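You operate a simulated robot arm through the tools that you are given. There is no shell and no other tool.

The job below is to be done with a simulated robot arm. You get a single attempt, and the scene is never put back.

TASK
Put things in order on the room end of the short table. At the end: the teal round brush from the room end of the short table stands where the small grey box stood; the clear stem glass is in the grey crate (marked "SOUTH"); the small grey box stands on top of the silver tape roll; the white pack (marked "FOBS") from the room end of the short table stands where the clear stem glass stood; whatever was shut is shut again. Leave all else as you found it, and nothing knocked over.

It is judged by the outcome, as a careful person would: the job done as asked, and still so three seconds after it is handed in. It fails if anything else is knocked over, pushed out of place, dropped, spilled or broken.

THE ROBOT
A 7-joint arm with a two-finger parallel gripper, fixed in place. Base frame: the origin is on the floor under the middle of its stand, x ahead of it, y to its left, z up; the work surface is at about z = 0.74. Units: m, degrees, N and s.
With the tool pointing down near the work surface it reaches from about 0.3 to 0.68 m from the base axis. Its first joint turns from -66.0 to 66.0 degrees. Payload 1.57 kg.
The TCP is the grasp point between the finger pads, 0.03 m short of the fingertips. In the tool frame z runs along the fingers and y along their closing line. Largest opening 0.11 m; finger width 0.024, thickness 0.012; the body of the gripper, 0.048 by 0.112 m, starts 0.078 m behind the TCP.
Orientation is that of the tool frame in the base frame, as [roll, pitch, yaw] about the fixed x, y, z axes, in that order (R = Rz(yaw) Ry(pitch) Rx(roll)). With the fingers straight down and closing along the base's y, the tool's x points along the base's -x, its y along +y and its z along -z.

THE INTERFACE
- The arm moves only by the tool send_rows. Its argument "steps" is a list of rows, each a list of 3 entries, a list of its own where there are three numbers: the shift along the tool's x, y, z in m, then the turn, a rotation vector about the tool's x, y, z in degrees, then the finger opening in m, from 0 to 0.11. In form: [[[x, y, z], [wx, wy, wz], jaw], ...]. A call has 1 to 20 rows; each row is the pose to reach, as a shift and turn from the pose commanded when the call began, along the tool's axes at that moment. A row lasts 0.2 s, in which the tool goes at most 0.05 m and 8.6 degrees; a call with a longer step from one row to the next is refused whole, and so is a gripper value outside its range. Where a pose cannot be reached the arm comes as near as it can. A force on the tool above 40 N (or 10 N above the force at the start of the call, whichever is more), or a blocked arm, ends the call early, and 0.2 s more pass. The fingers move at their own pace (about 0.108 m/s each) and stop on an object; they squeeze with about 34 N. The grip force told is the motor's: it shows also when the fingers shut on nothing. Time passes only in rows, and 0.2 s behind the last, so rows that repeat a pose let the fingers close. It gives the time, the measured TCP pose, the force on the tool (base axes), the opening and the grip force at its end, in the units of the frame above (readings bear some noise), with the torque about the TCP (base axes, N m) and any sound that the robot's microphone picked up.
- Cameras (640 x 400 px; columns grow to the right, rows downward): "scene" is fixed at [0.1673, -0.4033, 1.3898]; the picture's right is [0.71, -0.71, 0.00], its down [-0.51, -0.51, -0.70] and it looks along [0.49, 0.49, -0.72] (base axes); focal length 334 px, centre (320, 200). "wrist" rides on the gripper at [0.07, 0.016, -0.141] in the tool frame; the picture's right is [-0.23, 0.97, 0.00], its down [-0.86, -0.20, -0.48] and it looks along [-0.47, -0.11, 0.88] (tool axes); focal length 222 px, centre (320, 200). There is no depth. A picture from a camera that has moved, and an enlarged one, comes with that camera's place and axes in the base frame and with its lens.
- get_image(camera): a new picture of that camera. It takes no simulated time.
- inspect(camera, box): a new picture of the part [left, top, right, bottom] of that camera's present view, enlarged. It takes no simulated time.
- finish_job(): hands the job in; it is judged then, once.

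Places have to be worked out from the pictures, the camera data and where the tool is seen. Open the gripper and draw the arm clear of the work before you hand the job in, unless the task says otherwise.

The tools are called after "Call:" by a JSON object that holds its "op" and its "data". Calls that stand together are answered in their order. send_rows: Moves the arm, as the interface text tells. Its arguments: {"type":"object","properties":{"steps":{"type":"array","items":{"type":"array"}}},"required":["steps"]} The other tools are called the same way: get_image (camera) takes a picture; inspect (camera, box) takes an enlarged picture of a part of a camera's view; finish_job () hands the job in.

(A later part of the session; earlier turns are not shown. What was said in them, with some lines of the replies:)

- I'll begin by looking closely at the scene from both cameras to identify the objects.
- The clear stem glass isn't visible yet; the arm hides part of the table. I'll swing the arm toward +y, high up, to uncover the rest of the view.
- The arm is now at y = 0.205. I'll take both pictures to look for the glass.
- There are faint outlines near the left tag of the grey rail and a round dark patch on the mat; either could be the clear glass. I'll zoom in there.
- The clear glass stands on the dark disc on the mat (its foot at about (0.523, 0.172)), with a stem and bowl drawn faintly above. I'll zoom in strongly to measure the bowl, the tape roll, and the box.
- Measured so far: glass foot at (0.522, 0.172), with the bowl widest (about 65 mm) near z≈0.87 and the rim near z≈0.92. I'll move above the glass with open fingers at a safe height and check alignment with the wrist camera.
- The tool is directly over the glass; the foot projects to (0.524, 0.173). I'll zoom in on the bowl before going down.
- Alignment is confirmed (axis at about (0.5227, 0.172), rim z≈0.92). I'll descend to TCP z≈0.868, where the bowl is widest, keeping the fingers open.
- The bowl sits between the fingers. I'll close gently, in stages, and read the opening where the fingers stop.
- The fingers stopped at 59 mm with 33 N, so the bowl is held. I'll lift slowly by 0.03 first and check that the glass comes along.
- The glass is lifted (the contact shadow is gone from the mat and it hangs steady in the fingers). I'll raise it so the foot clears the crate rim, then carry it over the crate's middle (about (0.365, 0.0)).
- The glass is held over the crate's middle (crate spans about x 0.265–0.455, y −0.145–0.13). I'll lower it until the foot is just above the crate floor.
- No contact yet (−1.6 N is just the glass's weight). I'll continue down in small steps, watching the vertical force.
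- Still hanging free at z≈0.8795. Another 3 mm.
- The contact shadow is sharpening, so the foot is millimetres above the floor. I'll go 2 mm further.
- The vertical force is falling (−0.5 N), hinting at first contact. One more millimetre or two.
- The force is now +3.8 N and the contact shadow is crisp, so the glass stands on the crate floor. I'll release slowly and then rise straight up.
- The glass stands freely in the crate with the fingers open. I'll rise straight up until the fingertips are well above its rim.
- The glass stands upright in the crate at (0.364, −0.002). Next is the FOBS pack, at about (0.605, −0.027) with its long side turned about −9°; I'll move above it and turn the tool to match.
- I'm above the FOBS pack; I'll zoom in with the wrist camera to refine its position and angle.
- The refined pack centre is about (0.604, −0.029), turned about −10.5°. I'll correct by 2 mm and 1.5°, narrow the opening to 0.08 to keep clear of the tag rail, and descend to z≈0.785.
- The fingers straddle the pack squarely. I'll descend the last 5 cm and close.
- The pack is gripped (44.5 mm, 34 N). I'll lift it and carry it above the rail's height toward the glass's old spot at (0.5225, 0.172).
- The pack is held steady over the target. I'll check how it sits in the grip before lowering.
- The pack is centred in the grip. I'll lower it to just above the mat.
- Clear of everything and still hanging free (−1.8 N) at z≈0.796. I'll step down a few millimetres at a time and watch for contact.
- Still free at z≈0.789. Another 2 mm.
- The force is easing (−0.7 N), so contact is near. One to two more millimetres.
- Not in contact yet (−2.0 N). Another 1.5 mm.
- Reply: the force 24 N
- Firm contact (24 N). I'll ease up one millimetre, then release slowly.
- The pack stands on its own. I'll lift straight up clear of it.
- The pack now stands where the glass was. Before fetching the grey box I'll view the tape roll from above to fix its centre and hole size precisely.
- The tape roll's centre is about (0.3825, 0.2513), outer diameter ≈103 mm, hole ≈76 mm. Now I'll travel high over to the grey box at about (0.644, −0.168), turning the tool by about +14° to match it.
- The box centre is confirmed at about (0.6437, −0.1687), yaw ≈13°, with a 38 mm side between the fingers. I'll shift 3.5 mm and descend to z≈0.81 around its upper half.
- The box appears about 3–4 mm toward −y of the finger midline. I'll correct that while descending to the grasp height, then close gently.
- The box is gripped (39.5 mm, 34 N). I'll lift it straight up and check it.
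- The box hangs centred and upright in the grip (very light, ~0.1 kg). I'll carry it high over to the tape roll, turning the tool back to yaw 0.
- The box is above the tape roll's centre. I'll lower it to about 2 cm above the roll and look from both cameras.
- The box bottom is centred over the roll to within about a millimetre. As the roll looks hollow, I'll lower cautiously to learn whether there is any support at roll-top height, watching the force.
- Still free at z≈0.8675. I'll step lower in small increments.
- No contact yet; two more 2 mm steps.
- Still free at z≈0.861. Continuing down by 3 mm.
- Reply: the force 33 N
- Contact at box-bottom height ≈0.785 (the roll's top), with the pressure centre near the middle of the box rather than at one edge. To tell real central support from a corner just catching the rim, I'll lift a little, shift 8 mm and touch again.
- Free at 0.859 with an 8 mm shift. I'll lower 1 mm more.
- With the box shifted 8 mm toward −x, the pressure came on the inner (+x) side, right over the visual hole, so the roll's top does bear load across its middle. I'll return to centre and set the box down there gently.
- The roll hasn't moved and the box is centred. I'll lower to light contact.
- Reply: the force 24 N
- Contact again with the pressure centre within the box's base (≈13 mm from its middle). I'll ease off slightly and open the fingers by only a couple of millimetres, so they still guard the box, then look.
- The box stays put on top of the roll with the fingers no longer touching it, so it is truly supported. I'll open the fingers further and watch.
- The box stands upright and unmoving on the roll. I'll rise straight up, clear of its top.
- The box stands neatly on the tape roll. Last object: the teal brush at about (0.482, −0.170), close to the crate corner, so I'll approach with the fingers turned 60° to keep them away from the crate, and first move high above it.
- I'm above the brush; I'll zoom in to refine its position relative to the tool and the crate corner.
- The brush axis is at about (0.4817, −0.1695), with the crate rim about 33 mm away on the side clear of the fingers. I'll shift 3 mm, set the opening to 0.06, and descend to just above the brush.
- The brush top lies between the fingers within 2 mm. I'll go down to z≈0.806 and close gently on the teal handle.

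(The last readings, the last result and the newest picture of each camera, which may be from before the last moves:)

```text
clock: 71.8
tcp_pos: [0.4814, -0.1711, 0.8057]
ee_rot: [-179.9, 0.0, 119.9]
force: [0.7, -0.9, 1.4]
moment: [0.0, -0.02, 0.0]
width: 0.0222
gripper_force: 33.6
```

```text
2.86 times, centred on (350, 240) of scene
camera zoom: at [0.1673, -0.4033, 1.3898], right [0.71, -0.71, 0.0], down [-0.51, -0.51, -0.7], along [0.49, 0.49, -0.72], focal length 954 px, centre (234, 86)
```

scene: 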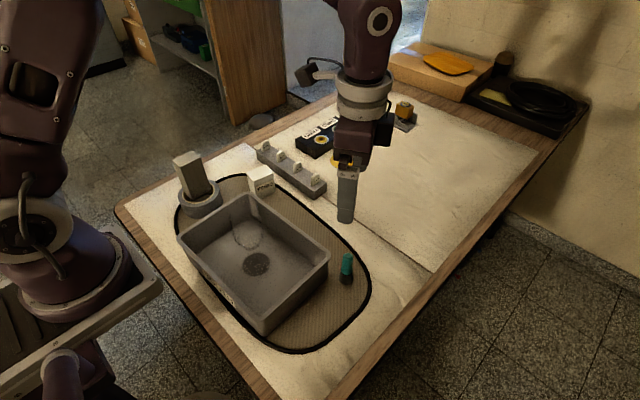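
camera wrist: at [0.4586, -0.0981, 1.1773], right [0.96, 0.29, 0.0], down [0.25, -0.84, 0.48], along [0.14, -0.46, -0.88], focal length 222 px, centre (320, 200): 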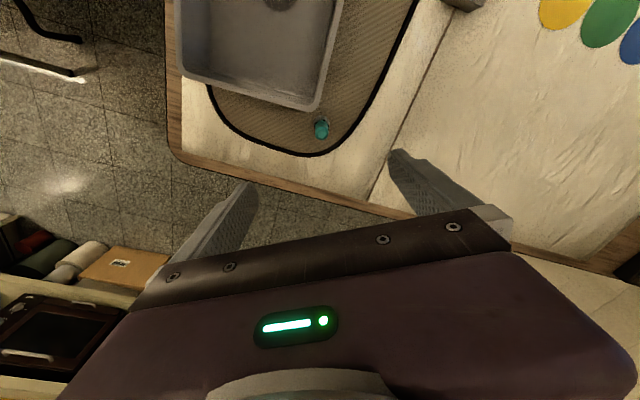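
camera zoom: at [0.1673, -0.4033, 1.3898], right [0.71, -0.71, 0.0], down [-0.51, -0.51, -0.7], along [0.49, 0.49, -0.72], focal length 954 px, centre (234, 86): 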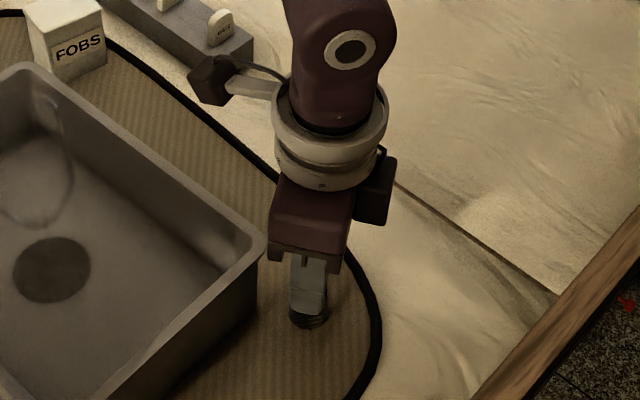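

The brush handle is held (22 mm, 34 N). I'll lift it and carry it to the box's old spot at (0.6437, −0.1687).

Call:
{"op": "send_rows", "data": {"steps": [[[0, 0, -0.008], [0, 0, 0], 0.012], [[0, 0, -0.03], [0, 0, 0], 0.012], [[0, 0, -0.06], [0, 0, 0], 0.012], [[0, 0, -0.09], [0, 0, 0], 0.012], [[0, 0, -0.11], [0, 0, 0], 0.012], [[-0.01, 0.018, -0.115], [0, 0, 0], 0.012], [[-0.025, 0.045, -0.115], [0, 0, 0], 0.012], [[-0.04, 0.072, -0.115], [0, 0, 0], 0.012], [[-0.055, 0.098, -0.115], [0, 0, 0], 0.012], [[-0.068, 0.122, -0.115], [0, 0, 0], 0.012], [[-0.0793, 0.1418, -0.115], [0, 0, 0], 0.012], [[-0.0793, 0.1418, -0.115], [0, 0, 0], 0.012]]}}

Call:
{"op": "get_image", "data": {"camera": "wrist"}}

Call:
{"op": "get_image", "data": {"camera": "scene"}}

```text
clock: 74.4
tcp_pos: [0.6445, -0.1686, 0.9212]
ee_rot: [179.9, 0.0, 120.0]
force: [-0.2, 0.0, -0.6]
moment: [0.0, -0.03, 0.01]
width: 0.0223
gripper_force: 34.1
```

```text
taken
camera wrist: at [0.6248, -0.0976, 1.0629], right [0.96, 0.29, 0.0], down [0.25, -0.84, 0.48], along [0.14, -0.46, -0.88], focal length 222 px, centre (320, 200)
```

wrist: 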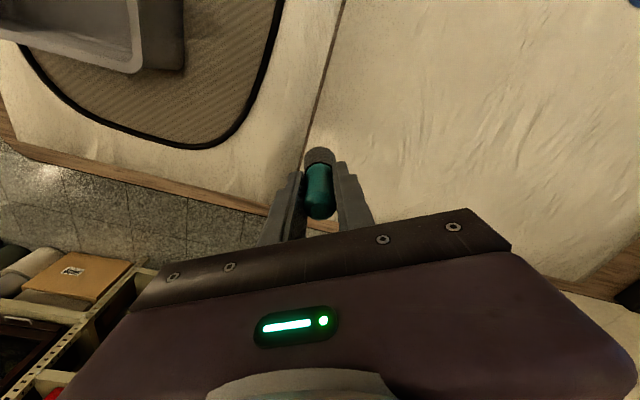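

```text
taken
```

scene: 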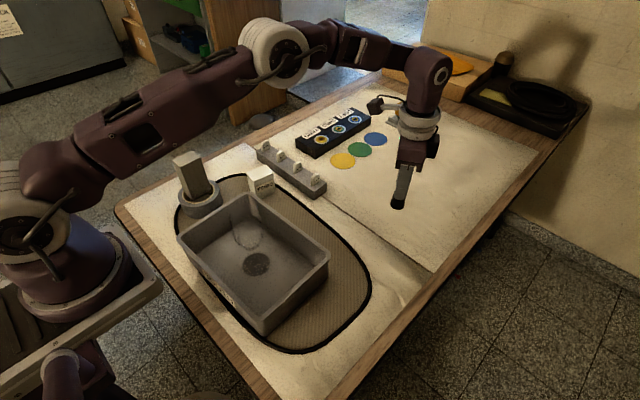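

The brush is over the target. I'll lower it to just above the table, then step down to contact.

Call:
{"op": "send_rows", "data": {"steps": [[[0, 0, 0.025], [0, 0, 0], 0.012], [[0, 0, 0.05], [0, 0, 0], 0.012], [[0, 0, 0.075], [0, 0, 0], 0.012], [[0, 0, 0.095], [0, 0, 0], 0.012], [[0, 0, 0.108], [0, 0, 0], 0.012], [[0, 0, 0.108], [0, 0, 0], 0.012]]}}

Call:
{"op": "inspect", "data": {"camera": "scene", "box": [330, 170, 460, 280]}}

```text
clock: 75.8
tcp_pos: [0.6452, -0.1678, 0.8114]
ee_rot: [180.0, 0.0, 119.9]
force: [-0.1, -1.0, -0.7]
moment: [0.0, -0.01, -0.01]
width: 0.0223
gripper_force: 34.3
```

```text
3.64 times, centred on (395, 225) of scene
camera zoom: at [0.1673, -0.4033, 1.3898], right [0.71, -0.71, 0.0], down [-0.51, -0.51, -0.7], along [0.49, 0.49, -0.72], focal length 1214 px, centre (47, 109)
```

zoom: 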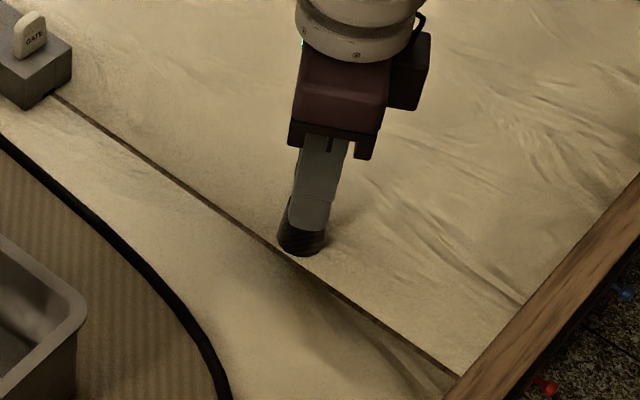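

The brush is over (0.644, −0.167), matching the box's old place. Stepping down to contact.

Call:
{"op": "send_rows", "data": {"steps": [[[0, 0, 0.002], [0, 0, 0], 0.012], [[0, 0, 0.004], [0, 0, 0], 0.012], [[0, 0, 0.004], [0, 0, 0], 0.012]]}}

```text
clock: 76.6
tcp_pos: [0.6441, -0.1671, 0.8074]
ee_rot: [-179.9, 0.0, 120.1]
force: [-0.3, 0.5, -0.2]
moment: [0.02, -0.03, -0.02]
width: 0.0218
gripper_force: 34.6
```

No contact yet. One and a half millimetres more.

Call:
{"op": "send_rows", "data": {"steps": [[[0, 0, 0.001], [0, 0, 0], 0.012], [[0, 0, 0.0015], [0, 0, 0], 0.012], [[0, 0, 0.0015], [0, 0, 0], 0.012]]}}

```text
clock: 77.4
tcp_pos: [0.6433, -0.1669, 0.8062]
ee_rot: [179.9, 0.0, 120.0]
force: [-0.4, 0.2, 0.3]
moment: [0.01, 0.02, 0.01]
width: 0.0222
gripper_force: 33.8
```

Still about zero force. Another millimetre.

Call:
{"op": "send_rows", "data": {"steps": [[[0, 0, 0.0005], [0, 0, 0], 0.012], [[0, 0, 0.001], [0, 0, 0], 0.012], [[0, 0, 0.001], [0, 0, 0], 0.012]]}}

```text
clock: 78.2
tcp_pos: [0.6442, -0.1678, 0.8055]
ee_rot: [180.0, 0.0, 120.0]
force: [0.3, 0.6, -0.3]
moment: [0.01, 0.0, 0.01]
width: 0.022
gripper_force: 34.0
```

Not touching yet; another millimetre.

Call:
{"op": "send_rows", "data": {"steps": [[[0, 0, 0.0005], [0, 0, 0], 0.012], [[0, 0, 0.001], [0, 0, 0], 0.012], [[0, 0, 0.001], [0, 0, 0], 0.012]]}}

```text
clock: 79.0
tcp_pos: [0.6445, -0.1661, 0.8043]
ee_rot: [-180.0, 0.1, 120.0]
force: [-4.9, -0.5, 12.7]
moment: [0.08, 0.31, 0.01]
width: 0.0223
gripper_force: 33.7
```

Contact at 12.7 N; the brush stands on the table. I'll ease off slightly and release gently.

Call:
{"op": "send_rows", "data": {"steps": [[[0, 0, -0.0005], [0, 0, 0], 0.016], [[0, 0, -0.0005], [0, 0, 0], 0.022], [[0, 0, -0.0005], [0, 0, 0], 0.025], [[0, 0, -0.0005], [0, 0, 0], 0.03], [[0, 0, -0.0005], [0, 0, 0], 0.038], [[0, 0, -0.0005], [0, 0, 0], 0.048], [[0, 0, -0.0005], [0, 0, 0], 0.06], [[0, 0, -0.0005], [0, 0, 0], 0.06]]}}

Call:
{"op": "inspect", "data": {"camera": "wrist", "box": [220, 80, 420, 230]}}

Call:
{"op": "inspect", "data": {"camera": "scene", "box": [330, 170, 460, 280]}}

```text
clock: 80.8
tcp_pos: [0.6454, -0.1675, 0.8048]
ee_rot: [-180.0, 0.0, 119.9]
force: [0.2, -0.1, -0.6]
moment: [0.02, 0.01, 0.01]
width: 0.0597
gripper_force: 0.0
```

```text
2.67 times, centred on (320, 155) of wrist
camera zoom: at [0.6237, -0.0968, 0.9474], right [0.96, 0.29, 0.0], down [0.25, -0.84, 0.48], along [0.14, -0.46, -0.88], focal length 592 px, centre (320, 320)
```

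zoom: 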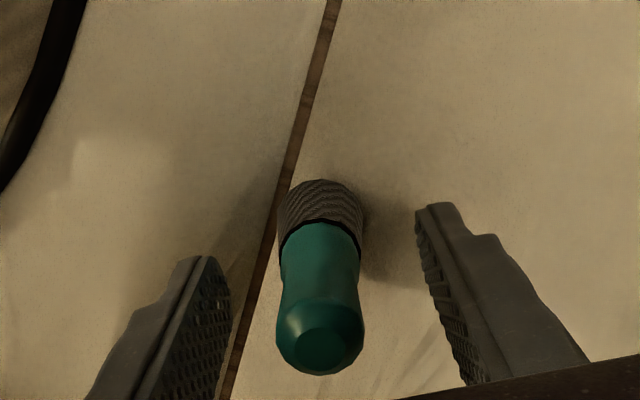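

```text
3.64 times, centred on (395, 225) of scene
camera zoom: at [0.1673, -0.4033, 1.3898], right [0.71, -0.71, 0.0], down [-0.51, -0.51, -0.7], along [0.49, 0.49, -0.72], focal length 1214 px, centre (47, 109)
```

zoom: 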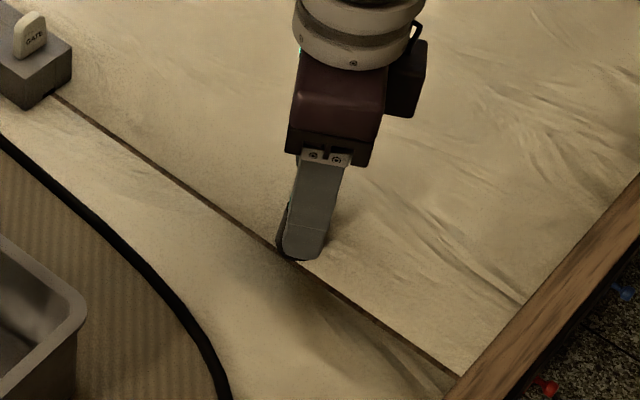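

The brush stands on its own between the open fingers. I'll rise straight up.

Call:
{"op": "send_rows", "data": {"steps": [[[0, 0, -0.01], [0, 0, 0], 0.06], [[0, 0, -0.035], [0, 0, 0], 0.06], [[0, 0, -0.07], [0, 0, 0], 0.06], [[0, 0, -0.11], [0, 0, 0], 0.07], [[0, 0, -0.15], [0, 0, 0], 0.09], [[0, 0, -0.19], [0, 0, 0], 0.11], [[0, 0, -0.23], [0, 0, 0], 0.11], [[0, 0, -0.26], [0, 0, 0], 0.11], [[0, 0, -0.26], [0, 0, 0], 0.11]]}}

Call:
{"op": "get_image", "data": {"camera": "scene"}}

Call:
{"op": "get_image", "data": {"camera": "wrist"}}

```text
clock: 82.8
tcp_pos: [0.641, -0.1652, 1.0588]
ee_rot: [-179.7, -0.5, 119.8]
force: [-0.5, 0.9, -0.4]
moment: [0.0, -0.02, 0.02]
width: 0.1102
gripper_force: 0.0
out of reach, approached as far as the arm can: row 8
```

```text
taken
```

scene: 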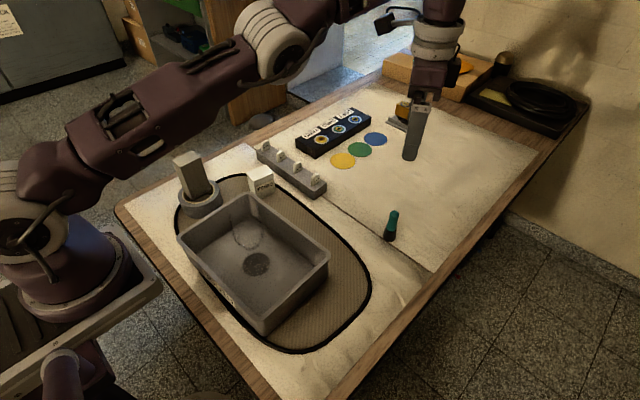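

```text
taken
camera wrist: at [0.6235, -0.0949, 1.201], right [0.96, 0.29, -0.01], down [0.26, -0.84, 0.47], along [0.13, -0.46, -0.88], focal length 222 px, centre (320, 200)
```

wrist: 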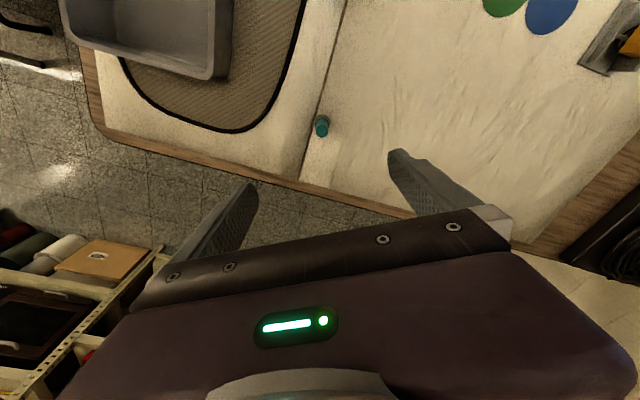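

The brush stands upright at the box's old place. I'll withdraw the arm high and back to roughly its starting pose, with the gripper open.

Call:
{"op": "send_rows", "data": {"steps": [[[0.012, -0.018, 0], [0, 0, -4], 0.11], [[0.028, -0.041, 0], [0, 0, -10], 0.11], [[0.044, -0.064, 0], [0, 0, -16], 0.11], [[0.06, -0.087, 0], [0, 0, -22], 0.11], [[0.076, -0.11, -0.005], [0, 0, -28], 0.11], [[0.092, -0.133, -0.01], [0, 0, -34], 0.11], [[0.108, -0.156, -0.02], [0, 0, -40], 0.11], [[0.124, -0.179, -0.03], [0, 0, -46], 0.11], [[0.14, -0.204, -0.04], [0, 0, -52], 0.11], [[0.155, -0.228, -0.05], [0, 0, -58], 0.11], [[0.155, -0.228, -0.05], [0, 0, -60], 0.11], [[0.155, -0.228, -0.05], [0, 0, -60], 0.11]]}}

Call:
{"op": "get_image", "data": {"camera": "scene"}}

Call:
{"op": "get_image", "data": {"camera": "wrist"}}

```text
clock: 85.4
tcp_pos: [0.3683, -0.1463, 1.1149]
ee_rot: [180.0, 0.0, 180.0]
force: [-0.5, -0.1, -1.2]
moment: [-0.01, 0.01, -0.01]
width: 0.1099
gripper_force: 0.1
```

```text
taken
```

scene: 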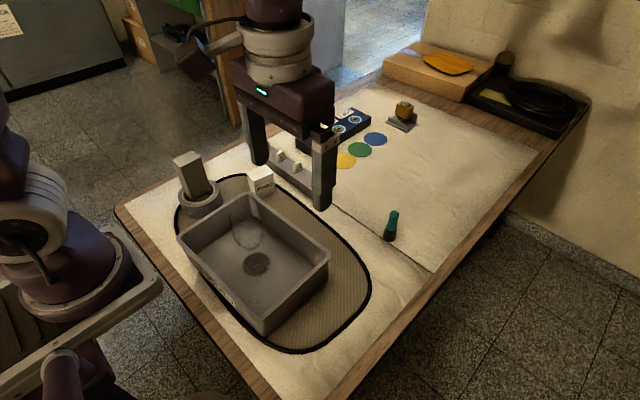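

```text
taken
camera wrist: at [0.2993, -0.1284, 1.2576], right [0.23, 0.97, 0.0], down [0.86, -0.2, 0.48], along [0.47, -0.11, -0.88], focal length 222 px, centre (320, 200)
```

wrist: 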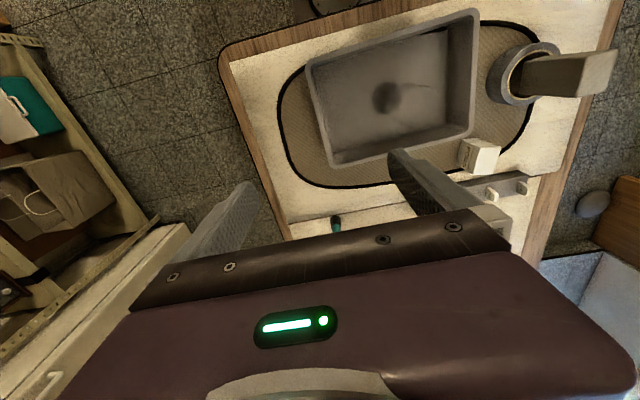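

The arm is back at its starting pose. I'll take a last close look at the result before handing in.

Call:
{"op": "inspect", "data": {"camera": "scene", "box": [160, 140, 420, 300]}}

Call:
{"op": "inspect", "data": {"camera": "wrist", "box": [220, 0, 640, 260]}}

```text
2.46 times, centred on (290, 220) of scene
camera zoom: at [0.1673, -0.4033, 1.3898], right [0.71, -0.71, 0.0], down [-0.51, -0.51, -0.7], along [0.49, 0.49, -0.72], focal length 822 px, centre (394, 151)
```

zoom: 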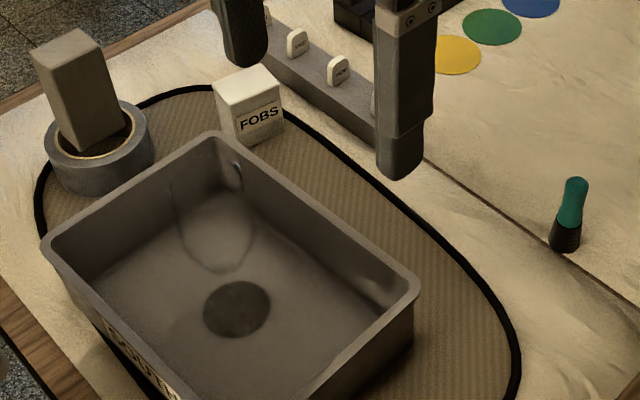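

```text
1.52 times, centred on (430, 130) of wrist
camera zoom: at [0.2993, -0.1284, 1.2576], right [0.23, 0.97, 0.0], down [0.86, -0.2, 0.48], along [0.47, -0.11, -0.88], focal length 338 px, centre (152, 307)
```

zoom: 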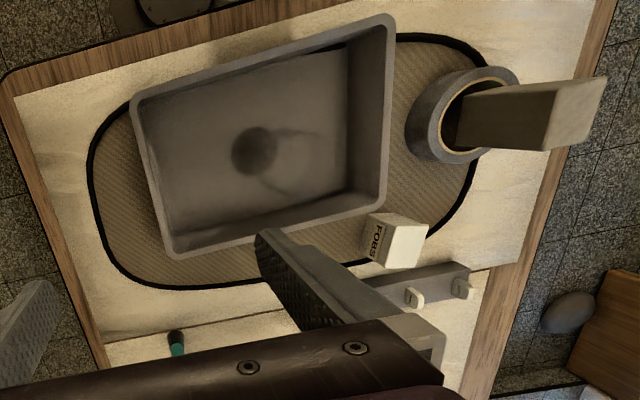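

All four objects are where the task wants them: the glass upright in the SOUTH crate, the FOBS pack on the glass's old spot, the grey box standing on the tape roll, and the brush on the box's old spot. Nothing else has moved, nothing was opened, and the arm is clear with its gripper open, so I'm handing the job in.

Call:
{"op": "finish_job", "data": {}}

```text
The job is handed in.
```

The job is handed in, and everything ended up where you asked. I don't have the judge's verdict, only what the last pictures and readings show.

- **Clear stem glass:** stands upright in the grey "SOUTH" crate, near its middle.
- **White "FOBS" pack:** stands where the glass stood, within a few millimetres.
- **Small grey box:** stands upright on the silver tape roll, centred over it. The roll looks hollow and the box is narrower than the hole. When I lowered the box, its top carried the weight all the same. The box stayed still once released.
- **Teal round brush:** stands upright where the grey box stood.

I opened nothing, so there was nothing to shut again. The last pictures show nothing else moved or knocked over. The arm is back near its starting pose with the gripper open.
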